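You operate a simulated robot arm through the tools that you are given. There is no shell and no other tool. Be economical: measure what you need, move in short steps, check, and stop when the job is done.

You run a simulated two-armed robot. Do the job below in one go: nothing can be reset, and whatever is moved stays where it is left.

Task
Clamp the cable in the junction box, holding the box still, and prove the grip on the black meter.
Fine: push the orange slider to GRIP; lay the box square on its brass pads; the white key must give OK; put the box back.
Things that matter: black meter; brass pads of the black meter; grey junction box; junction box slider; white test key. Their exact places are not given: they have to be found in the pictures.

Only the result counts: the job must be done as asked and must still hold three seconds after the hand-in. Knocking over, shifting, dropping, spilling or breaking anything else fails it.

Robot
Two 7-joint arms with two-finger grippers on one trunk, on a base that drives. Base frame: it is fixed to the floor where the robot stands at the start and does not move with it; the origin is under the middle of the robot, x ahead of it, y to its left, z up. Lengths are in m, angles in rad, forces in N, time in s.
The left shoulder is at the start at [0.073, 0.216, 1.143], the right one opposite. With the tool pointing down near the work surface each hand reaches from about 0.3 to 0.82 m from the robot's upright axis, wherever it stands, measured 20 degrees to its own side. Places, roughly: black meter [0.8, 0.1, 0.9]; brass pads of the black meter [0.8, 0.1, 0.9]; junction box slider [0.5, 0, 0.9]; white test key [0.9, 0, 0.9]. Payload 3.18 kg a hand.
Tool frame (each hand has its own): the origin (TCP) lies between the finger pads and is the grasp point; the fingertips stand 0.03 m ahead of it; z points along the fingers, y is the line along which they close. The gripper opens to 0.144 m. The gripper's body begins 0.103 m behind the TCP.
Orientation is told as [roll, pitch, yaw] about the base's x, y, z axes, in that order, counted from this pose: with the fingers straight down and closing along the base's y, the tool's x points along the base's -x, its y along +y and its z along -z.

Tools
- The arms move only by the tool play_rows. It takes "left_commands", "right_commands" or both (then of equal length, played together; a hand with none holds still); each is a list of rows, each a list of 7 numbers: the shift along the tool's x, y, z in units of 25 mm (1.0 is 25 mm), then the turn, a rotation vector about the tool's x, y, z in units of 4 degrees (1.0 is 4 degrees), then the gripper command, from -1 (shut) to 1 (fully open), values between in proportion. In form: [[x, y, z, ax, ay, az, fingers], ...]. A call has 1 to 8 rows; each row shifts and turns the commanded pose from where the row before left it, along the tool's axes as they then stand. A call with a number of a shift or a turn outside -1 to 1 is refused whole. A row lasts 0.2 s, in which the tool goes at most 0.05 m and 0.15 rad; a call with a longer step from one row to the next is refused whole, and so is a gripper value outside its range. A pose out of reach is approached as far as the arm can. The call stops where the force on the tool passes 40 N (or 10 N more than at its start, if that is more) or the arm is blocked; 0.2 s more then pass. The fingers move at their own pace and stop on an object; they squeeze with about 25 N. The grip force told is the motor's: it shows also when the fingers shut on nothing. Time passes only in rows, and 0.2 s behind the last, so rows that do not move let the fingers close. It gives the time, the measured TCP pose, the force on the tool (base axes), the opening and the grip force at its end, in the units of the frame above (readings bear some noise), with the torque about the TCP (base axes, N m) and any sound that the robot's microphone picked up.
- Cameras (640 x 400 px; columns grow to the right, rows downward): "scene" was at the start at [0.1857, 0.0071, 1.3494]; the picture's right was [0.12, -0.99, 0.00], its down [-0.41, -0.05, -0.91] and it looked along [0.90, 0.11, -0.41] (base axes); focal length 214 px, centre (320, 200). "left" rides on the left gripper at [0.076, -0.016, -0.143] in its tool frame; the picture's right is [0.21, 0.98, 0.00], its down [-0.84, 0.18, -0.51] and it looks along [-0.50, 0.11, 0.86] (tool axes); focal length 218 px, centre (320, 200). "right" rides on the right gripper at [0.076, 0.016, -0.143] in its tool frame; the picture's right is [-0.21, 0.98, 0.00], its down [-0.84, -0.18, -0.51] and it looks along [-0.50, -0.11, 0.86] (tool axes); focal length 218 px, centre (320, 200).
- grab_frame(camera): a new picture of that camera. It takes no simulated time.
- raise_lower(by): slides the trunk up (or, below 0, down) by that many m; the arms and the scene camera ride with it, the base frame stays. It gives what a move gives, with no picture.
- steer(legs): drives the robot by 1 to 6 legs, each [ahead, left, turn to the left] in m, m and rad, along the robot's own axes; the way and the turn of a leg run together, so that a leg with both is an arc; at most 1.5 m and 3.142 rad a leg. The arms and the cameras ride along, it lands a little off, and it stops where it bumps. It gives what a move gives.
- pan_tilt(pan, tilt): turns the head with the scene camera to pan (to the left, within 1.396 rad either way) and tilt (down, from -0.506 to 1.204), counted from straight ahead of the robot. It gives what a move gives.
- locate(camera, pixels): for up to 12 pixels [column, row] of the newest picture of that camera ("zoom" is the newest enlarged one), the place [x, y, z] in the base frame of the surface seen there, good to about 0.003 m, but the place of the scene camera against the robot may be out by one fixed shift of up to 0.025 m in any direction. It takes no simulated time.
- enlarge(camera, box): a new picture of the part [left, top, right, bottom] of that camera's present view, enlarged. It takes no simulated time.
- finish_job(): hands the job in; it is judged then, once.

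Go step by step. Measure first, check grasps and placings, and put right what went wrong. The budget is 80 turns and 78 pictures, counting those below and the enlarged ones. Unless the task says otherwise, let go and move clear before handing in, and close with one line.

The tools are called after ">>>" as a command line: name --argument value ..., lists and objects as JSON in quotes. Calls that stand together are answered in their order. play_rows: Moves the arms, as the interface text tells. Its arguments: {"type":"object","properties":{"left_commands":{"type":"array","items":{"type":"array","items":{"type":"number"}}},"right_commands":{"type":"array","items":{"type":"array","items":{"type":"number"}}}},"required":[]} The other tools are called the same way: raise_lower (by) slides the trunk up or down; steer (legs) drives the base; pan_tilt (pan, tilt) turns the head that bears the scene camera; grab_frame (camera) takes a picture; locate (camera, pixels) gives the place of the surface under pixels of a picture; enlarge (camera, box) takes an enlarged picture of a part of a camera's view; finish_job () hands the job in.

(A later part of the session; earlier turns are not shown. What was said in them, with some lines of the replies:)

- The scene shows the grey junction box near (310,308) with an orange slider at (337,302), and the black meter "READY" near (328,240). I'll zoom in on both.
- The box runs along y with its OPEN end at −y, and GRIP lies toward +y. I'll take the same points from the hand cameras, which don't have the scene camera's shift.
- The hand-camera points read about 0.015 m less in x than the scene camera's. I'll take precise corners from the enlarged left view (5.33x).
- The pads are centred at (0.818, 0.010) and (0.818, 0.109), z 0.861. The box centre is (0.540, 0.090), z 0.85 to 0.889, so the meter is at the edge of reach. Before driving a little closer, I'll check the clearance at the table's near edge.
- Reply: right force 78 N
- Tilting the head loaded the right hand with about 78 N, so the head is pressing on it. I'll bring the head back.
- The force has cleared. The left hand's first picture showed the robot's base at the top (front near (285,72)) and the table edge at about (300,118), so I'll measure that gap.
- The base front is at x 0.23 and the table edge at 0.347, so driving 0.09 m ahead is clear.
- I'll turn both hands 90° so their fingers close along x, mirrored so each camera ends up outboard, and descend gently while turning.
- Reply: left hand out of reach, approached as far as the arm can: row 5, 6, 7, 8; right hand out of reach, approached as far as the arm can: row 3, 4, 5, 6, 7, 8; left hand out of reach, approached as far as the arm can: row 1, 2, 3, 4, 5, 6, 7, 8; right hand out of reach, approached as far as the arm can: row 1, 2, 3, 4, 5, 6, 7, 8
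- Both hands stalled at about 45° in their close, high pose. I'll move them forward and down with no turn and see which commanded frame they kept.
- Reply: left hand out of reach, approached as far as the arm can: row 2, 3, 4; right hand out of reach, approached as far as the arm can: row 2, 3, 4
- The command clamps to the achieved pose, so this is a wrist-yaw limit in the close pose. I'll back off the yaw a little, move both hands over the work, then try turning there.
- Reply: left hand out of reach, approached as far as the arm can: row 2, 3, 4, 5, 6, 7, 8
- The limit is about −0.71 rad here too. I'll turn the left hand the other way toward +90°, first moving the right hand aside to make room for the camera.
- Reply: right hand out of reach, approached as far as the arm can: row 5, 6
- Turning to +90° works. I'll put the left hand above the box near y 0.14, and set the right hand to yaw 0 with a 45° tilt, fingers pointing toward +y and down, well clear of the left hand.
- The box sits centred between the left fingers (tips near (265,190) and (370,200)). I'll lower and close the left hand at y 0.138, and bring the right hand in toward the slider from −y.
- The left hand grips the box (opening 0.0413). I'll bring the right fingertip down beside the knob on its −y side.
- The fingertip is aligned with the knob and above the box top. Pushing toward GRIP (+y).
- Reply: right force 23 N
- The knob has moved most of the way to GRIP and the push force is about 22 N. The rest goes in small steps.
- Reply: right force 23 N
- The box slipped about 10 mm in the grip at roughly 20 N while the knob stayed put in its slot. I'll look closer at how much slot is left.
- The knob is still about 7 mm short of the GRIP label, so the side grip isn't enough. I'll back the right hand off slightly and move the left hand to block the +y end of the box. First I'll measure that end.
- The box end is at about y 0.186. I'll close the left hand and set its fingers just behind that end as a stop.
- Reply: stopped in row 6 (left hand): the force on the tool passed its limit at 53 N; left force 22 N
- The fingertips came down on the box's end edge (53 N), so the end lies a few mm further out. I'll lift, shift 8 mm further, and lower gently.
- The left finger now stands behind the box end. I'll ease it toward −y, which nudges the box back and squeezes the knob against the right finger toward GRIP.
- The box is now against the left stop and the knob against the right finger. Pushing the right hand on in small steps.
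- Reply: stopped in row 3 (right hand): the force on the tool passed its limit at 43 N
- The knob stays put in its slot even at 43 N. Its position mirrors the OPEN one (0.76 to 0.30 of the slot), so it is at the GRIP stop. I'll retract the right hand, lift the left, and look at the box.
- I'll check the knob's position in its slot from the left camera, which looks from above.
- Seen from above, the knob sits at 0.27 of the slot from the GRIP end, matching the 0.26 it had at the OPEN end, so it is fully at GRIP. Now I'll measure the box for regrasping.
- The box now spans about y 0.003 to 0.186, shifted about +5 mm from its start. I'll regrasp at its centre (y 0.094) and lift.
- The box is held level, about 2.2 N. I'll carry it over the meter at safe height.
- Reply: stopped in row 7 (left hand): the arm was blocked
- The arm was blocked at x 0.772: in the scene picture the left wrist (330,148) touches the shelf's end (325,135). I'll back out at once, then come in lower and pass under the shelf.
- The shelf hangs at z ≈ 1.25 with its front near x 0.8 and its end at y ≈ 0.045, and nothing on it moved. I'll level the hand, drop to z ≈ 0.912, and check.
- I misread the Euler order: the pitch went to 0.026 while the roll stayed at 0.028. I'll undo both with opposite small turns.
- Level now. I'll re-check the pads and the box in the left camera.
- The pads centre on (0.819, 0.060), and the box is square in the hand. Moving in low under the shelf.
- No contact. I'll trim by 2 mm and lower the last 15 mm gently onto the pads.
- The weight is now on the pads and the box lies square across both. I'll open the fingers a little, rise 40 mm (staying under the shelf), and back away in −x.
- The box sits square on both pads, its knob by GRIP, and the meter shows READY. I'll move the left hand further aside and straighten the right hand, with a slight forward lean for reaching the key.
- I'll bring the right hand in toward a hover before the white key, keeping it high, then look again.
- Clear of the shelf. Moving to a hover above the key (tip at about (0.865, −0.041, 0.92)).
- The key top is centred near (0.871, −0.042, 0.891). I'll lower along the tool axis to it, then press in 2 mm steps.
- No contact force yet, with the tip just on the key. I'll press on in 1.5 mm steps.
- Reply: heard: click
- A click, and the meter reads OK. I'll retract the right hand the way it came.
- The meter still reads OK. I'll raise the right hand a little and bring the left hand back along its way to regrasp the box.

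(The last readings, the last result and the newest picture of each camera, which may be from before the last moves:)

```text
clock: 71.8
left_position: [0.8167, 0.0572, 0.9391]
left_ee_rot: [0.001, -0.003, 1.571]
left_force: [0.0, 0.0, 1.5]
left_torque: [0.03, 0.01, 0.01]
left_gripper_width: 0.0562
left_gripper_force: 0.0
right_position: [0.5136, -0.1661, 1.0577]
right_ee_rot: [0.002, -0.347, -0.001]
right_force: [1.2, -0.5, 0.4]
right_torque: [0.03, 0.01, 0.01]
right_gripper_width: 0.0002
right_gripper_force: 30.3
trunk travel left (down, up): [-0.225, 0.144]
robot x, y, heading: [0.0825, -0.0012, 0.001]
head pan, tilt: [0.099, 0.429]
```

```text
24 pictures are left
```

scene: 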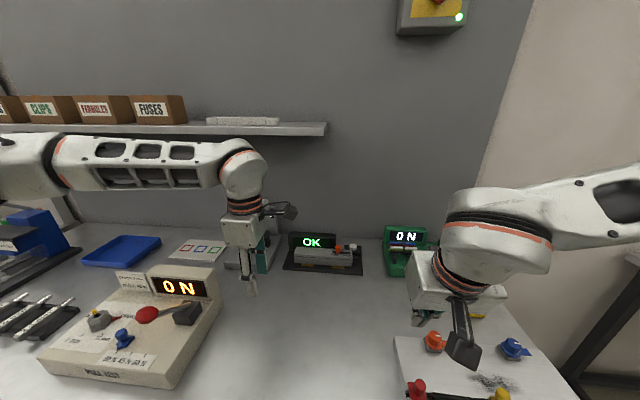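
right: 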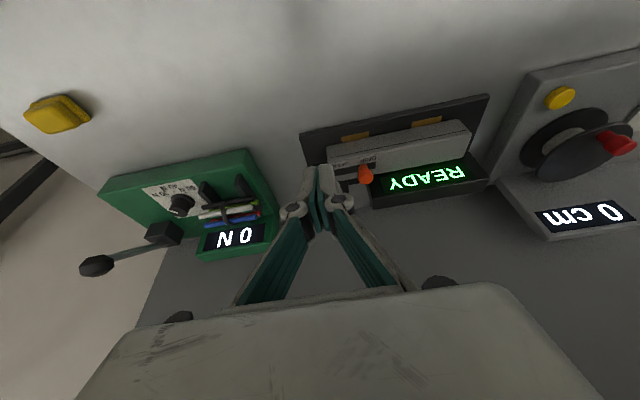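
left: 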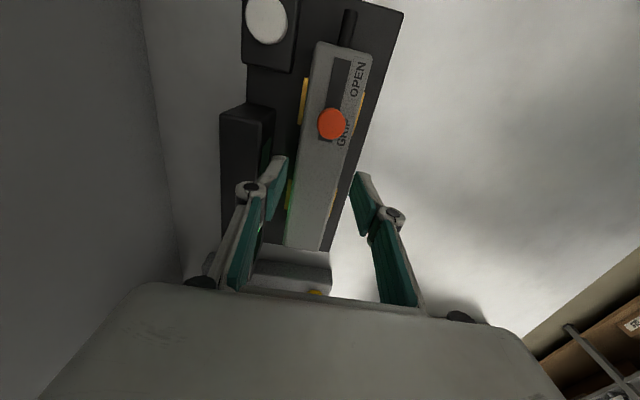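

Box lies between the fingers. Lower 41 mm, close, and lift a little.

>>> play_rows --left_commands '[[0, -0.08, 0.4, 0, 0, 0, -0.22], [0, 0, 0.45, 0, 0, 0, -0.22], [0, 0, 0.45, 0, 0, 0, -0.22], [0, 0, 0.35, 0, 0, 0, -0.22], [0, 0, 0, 0, 0, 0, -1], [0, 0, 0, 0, 0, 0, -1], [0, 0, 0, 0, 0, 0, -1]]'

>>> play_rows --left_commands '[[0, 0, -0.3, 0, 0, 0, -1], [0, 0, -0.4, 0, 0, 0, -1], [0, 0, 0, 0, 0, 0, -1]]'

>>> enlarge --camera "scene" --box '[270, 210, 390, 285]'

```text
clock: 73.4
left_position: [0.8191, 0.0579, 0.9003]
left_ee_rot: [-0.001, -0.002, 1.572]
left_force: [2.1, -0.9, 4.1]
left_torque: [-0.21, 0.03, 0.04]
left_gripper_width: 0.0413
left_gripper_force: 25.3
right_position: [0.5138, -0.1627, 1.0598]
right_ee_rot: [-0.001, -0.348, -0.002]
right_force: [0.4, -0.2, -0.3]
right_torque: [-0.03, -0.03, 0.01]
right_gripper_width: 0.0
right_gripper_force: 30.5
trunk travel left (down, up): [-0.225, 0.144]
robot x, y, heading: [0.0837, 0.0002, 0.004]
head pan, tilt: [0.099, 0.429]
```

```text
clock: 74.2
left_position: [0.8186, 0.0588, 0.9157]
left_ee_rot: [-0.002, -0.002, 1.572]
left_force: [-0.3, -0.4, -1.5]
left_torque: [0.01, 0.02, 0.0]
left_gripper_width: 0.0415
left_gripper_force: 24.5
right_position: [0.5143, -0.1632, 1.059]
right_ee_rot: [-0.002, -0.347, 0.001]
right_force: [-0.1, 0.5, 0.3]
right_torque: [0.02, 0.01, -0.01]
right_gripper_width: 0.0
right_gripper_force: 31.1
trunk travel left (down, up): [-0.225, 0.144]
robot x, y, heading: [0.0832, 0.0007, -0.001]
head pan, tilt: [0.099, 0.429]
```

```text
5.33 times, centred on (330, 248) of scene
```

zoom: 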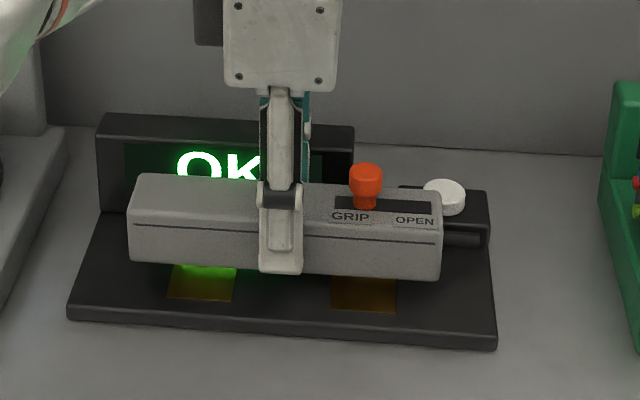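

Grip is good, with the box level. Carrying it back low to the starting spot, TCP target (0.540, 0.0895).

>>> play_rows --left_commands '[[0, 0.857, 0, 0, 0, 0, -1], [0, 0.857, 0, 0, 0, 0, -1], [0, 0.857, 0, 0, 0, 0, -1], [0, 0.857, 0, 0, 0, 0, -1], [0, 0.857, 0, 0, 0, 0, -1], [0, 0, 0, 0, 0, 0, -1]]'

>>> play_rows --left_commands '[[-0.154, 0.857, 0, 0, 0, 0, -1], [-0.154, 0.857, 0, 0, 0, 0, -1], [-0.154, 0.857, 0, 0, 0, 0, -1], [-0.154, 0.857, 0, 0, 0, 0, -1], [-0.154, 0.857, 0, 0, 0, 0, -1], [-0.154, 0.857, 0, 0, 0, 0, -1], [-0.154, 0.857, 0, 0, 0, 0, -1], [-0.154, 0.857, 0, 0, 0, 0, -1]]'

>>> play_rows --left_commands '[[0, 0, 0, 0, 0, 0, -1]]'

>>> grab_frame --camera "left"

>>> grab_frame --camera "scene"

>>> locate --camera "left" --pixels '[[321, 36], [385, 53], [283, 272], [320, 276], [340, 136]]'

```text
clock: 75.6
left_position: [0.7135, 0.0575, 0.917]
left_ee_rot: [0.001, -0.002, 1.572]
left_force: [-0.2, 0.8, -0.9]
left_torque: [0.03, 0.0, -0.02]
left_gripper_width: 0.0415
left_gripper_force: 25.2
right_position: [0.5129, -0.1638, 1.0595]
right_ee_rot: [0.0, -0.348, -0.001]
right_force: [0.0, 0.2, -0.5]
right_torque: [0.0, -0.02, -0.03]
right_gripper_width: 0.0
right_gripper_force: 30.6
trunk travel left (down, up): [-0.225, 0.144]
robot x, y, heading: [0.0788, 0.0001, 0.006]
head pan, tilt: [0.099, 0.429]
```

```text
clock: 77.4
left_position: [0.5413, 0.0891, 0.9165]
left_ee_rot: [-0.003, -0.001, 1.572]
left_force: [0.6, -0.3, -1.5]
left_torque: [0.02, -0.01, -0.01]
left_gripper_width: 0.0413
left_gripper_force: 24.9
right_position: [0.512, -0.164, 1.0601]
right_ee_rot: [0.001, -0.346, 0.0]
right_force: [-0.3, -0.2, 0.1]
right_torque: [0.0, -0.02, 0.0]
right_gripper_width: 0.0001
right_gripper_force: 30.9
trunk travel left (down, up): [-0.225, 0.144]
robot x, y, heading: [0.0846, -0.001, 0.005]
head pan, tilt: [0.099, 0.429]
```

```text
clock: 77.8
left_position: [0.5422, 0.0888, 0.9166]
left_ee_rot: [0.0, -0.002, 1.573]
left_force: [0.4, -0.6, -1.9]
left_torque: [0.0, 0.01, -0.01]
left_gripper_width: 0.0411
left_gripper_force: 24.7
right_position: [0.5132, -0.1645, 1.0598]
right_ee_rot: [0.0, -0.347, 0.001]
right_force: [0.6, -0.5, 0.5]
right_torque: [-0.01, 0.01, -0.02]
right_gripper_width: 0.0001
right_gripper_force: 30.9
trunk travel left (down, up): [-0.225, 0.144]
robot x, y, heading: [0.0838, 0.0004, 0.005]
head pan, tilt: [0.099, 0.429]
```

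```text
22 pictures are left
```

left: 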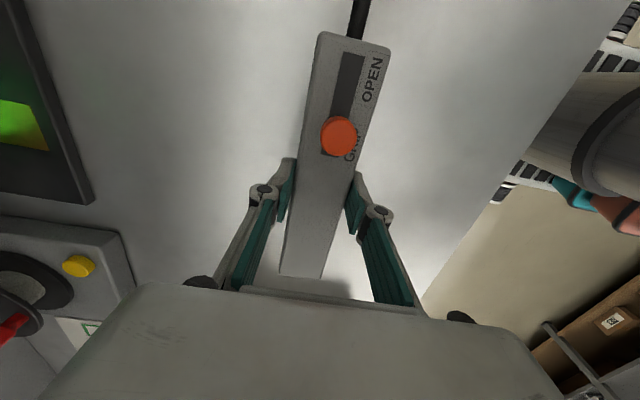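

```text
21 pictures are left
```

scene: 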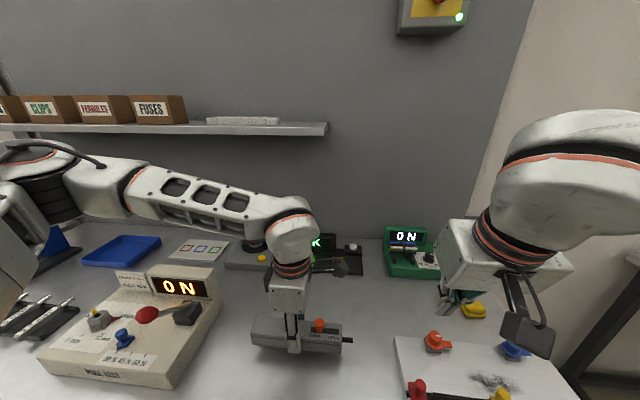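

```text
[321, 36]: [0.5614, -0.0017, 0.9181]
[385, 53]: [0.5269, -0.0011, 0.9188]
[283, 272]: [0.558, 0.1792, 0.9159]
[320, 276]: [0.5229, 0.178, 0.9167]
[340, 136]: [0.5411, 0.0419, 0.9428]
```

The box spans y −0.003 to 0.181, matching the start. I'll trim 2 mm in x and set it down in small steps.

>>> play_rows --left_commands '[[0, 0.07, 0.3, 0, 0, 0, -1], [0, 0, 0.3, 0, 0, 0, -1], [0, 0, 0.3, 0, 0, 0, -1], [0, 0, 0.12, 0, 0, 0, -1], [0, 0, 0.06, 0, 0, 0, -1], [0, 0, 0, 0, 0, 0, -1]]'

```text
clock: 79.2
left_position: [0.5413, 0.0903, 0.8881]
left_ee_rot: [-0.002, -0.002, 1.574]
left_force: [0.1, 0.2, -1.4]
left_torque: [0.01, -0.01, -0.01]
left_gripper_width: 0.0416
left_gripper_force: 24.9
right_position: [0.5133, -0.164, 1.059]
right_ee_rot: [0.0, -0.347, 0.0]
right_force: [0.2, -0.1, 0.6]
right_torque: [-0.01, 0.0, 0.0]
right_gripper_width: 0.0001
right_gripper_force: 30.6
trunk travel left (down, up): [-0.225, 0.144]
robot x, y, heading: [0.0851, 0.0017, 0.004]
head pan, tilt: [0.099, 0.429]
```

Not down yet, since it still carries weight. Lowering on in 1 mm steps.

>>> play_rows --left_commands '[[0, 0.03, 0.04, 0, 0, 0, -1], [0, 0, 0.04, 0, 0, 0, -1], [0, 0, 0, 0, 0, 0, -1]]'

```text
clock: 80.0
left_position: [0.5402, 0.0895, 0.8881]
left_ee_rot: [-0.004, 0.0, 1.574]
left_force: [3.4, 1.7, 11.2]
left_torque: [0.1, 0.06, 0.02]
left_gripper_width: 0.0413
left_gripper_force: 24.5
right_position: [0.5127, -0.1626, 1.0597]
right_ee_rot: [0.0, -0.349, 0.0]
right_force: [0.4, 0.8, -0.5]
right_torque: [0.0, 0.01, -0.04]
right_gripper_width: 0.0
right_gripper_force: 30.5
trunk travel left (down, up): [-0.225, 0.144]
robot x, y, heading: [0.0857, 0.0007, 0.005]
head pan, tilt: [0.099, 0.429]
```

The box is down (11 N up). Opening, rising and moving aside.

>>> play_rows --left_commands '[[0, 0, -0.04, 0, 0, 0, -1], [0, 0, 0, 0, 0, 0, -0.1], [0, 0, 0, 0, 0, 0, -0.1], [0, 0, -0.6, 0, 0, 0, -0.1], [0, 0, -0.8, 0, 0, 0, -0.1], [0, 0, -0.8, 0, 0, 0, -0.1], [0, 0, -0.8, 0, 0, 0, -0.1], [0, 0, -0.8, 0, 0, 0, -0.1]]'

>>> grab_frame --camera "left"

>>> grab_frame --camera "scene"

```text
clock: 81.8
left_position: [0.5397, 0.0893, 0.9826]
left_ee_rot: [0.0, -0.001, 1.573]
left_force: [0.2, -0.6, 0.1]
left_torque: [-0.03, 0.01, 0.03]
left_gripper_width: 0.0647
left_gripper_force: 0.1
right_position: [0.5127, -0.1641, 1.0596]
right_ee_rot: [-0.001, -0.346, -0.003]
right_force: [-0.3, 0.5, -0.6]
right_torque: [-0.01, 0.0, 0.01]
right_gripper_width: 0.0
right_gripper_force: 30.7
trunk travel left (down, up): [-0.225, 0.144]
robot x, y, heading: [0.0848, -0.0008, 0.002]
head pan, tilt: [0.099, 0.429]
```

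```text
20 pictures are left
```

left: 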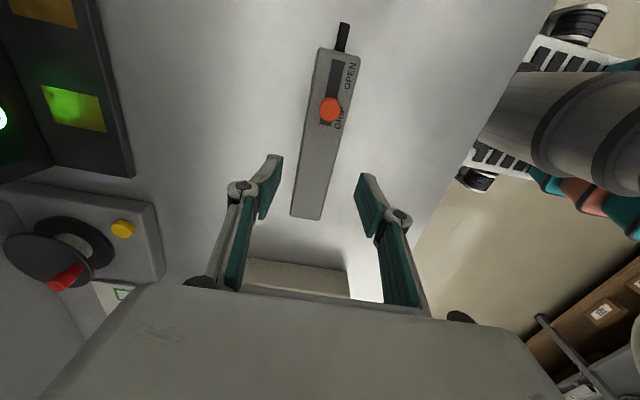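

```text
19 pictures are left
```

scene: 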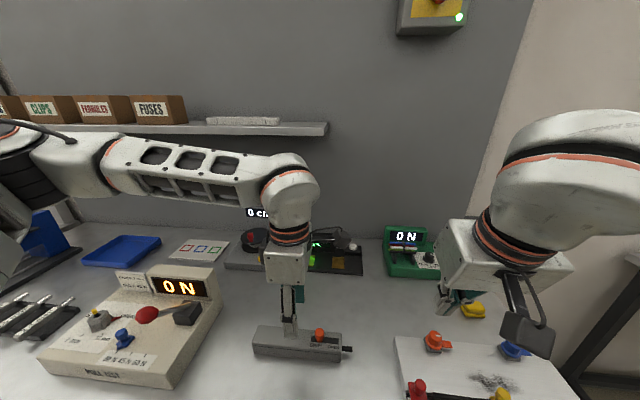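

>>> locate --camera "left" --pixels '[[320, 51], [360, 60], [293, 212], [320, 216], [300, 160]]'

>>> play_rows --left_commands '[[-0.7, 0.5, -0.5, 0, 0, 0, -0.1], [-0.7, 0.5, -0.5, 0, 0, 0, -0.1], [-0.7, 0.5, -0.5, 0, 0, 0, -0.1], [-0.7, 0.5, -0.5, 0, 0, 0, -0.1], [-0.7, 0.5, -0.5, 0, 0, 0, -0.1]]'

>>> grab_frame --camera "scene"

```text
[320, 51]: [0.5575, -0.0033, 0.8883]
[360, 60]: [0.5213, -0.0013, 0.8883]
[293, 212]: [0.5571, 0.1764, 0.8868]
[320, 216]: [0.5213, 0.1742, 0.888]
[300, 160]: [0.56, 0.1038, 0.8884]
```

```text
clock: 83.0
left_position: [0.4767, 0.1775, 1.046]
left_ee_rot: [-0.001, -0.002, 1.573]
left_force: [0.1, 0.8, 0.0]
left_torque: [-0.03, -0.01, 0.03]
left_gripper_width: 0.0644
left_gripper_force: 0.1
right_position: [0.5127, -0.164, 1.0589]
right_ee_rot: [-0.001, -0.348, 0.0]
right_force: [0.5, 0.9, 1.2]
right_torque: [-0.01, -0.01, 0.0]
right_gripper_width: 0.0
right_gripper_force: 30.8
trunk travel left (down, up): [-0.225, 0.144]
robot x, y, heading: [0.0839, 0.0016, 0.002]
head pan, tilt: [0.099, 0.429]
```

```text
18 pictures are left
```

scene: 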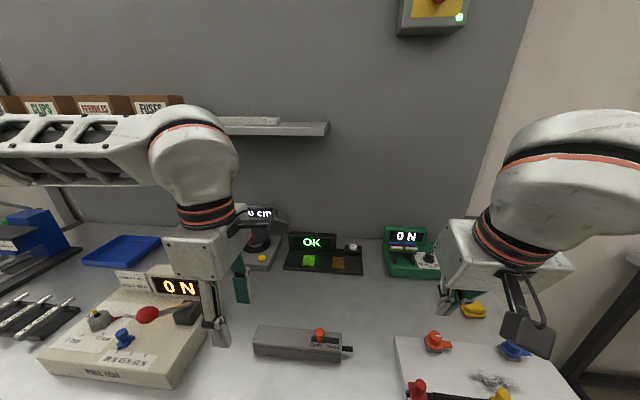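

The meter reads OK, the box is back within about 3 mm of its start with its slider at GRIP, both hands are clear, and nothing else has moved. Handing in.

>>> finish_job

```text
The job is handed in.
```

The job is handed in: the slider is at GRIP, the white key gave OK on the black meter, and the box is back within about 3 mm of where it started. While I was pushing the slider, the box slipped about 10 mm in the grip. The left wrist also bumped the shelf once, but nothing on it moved.
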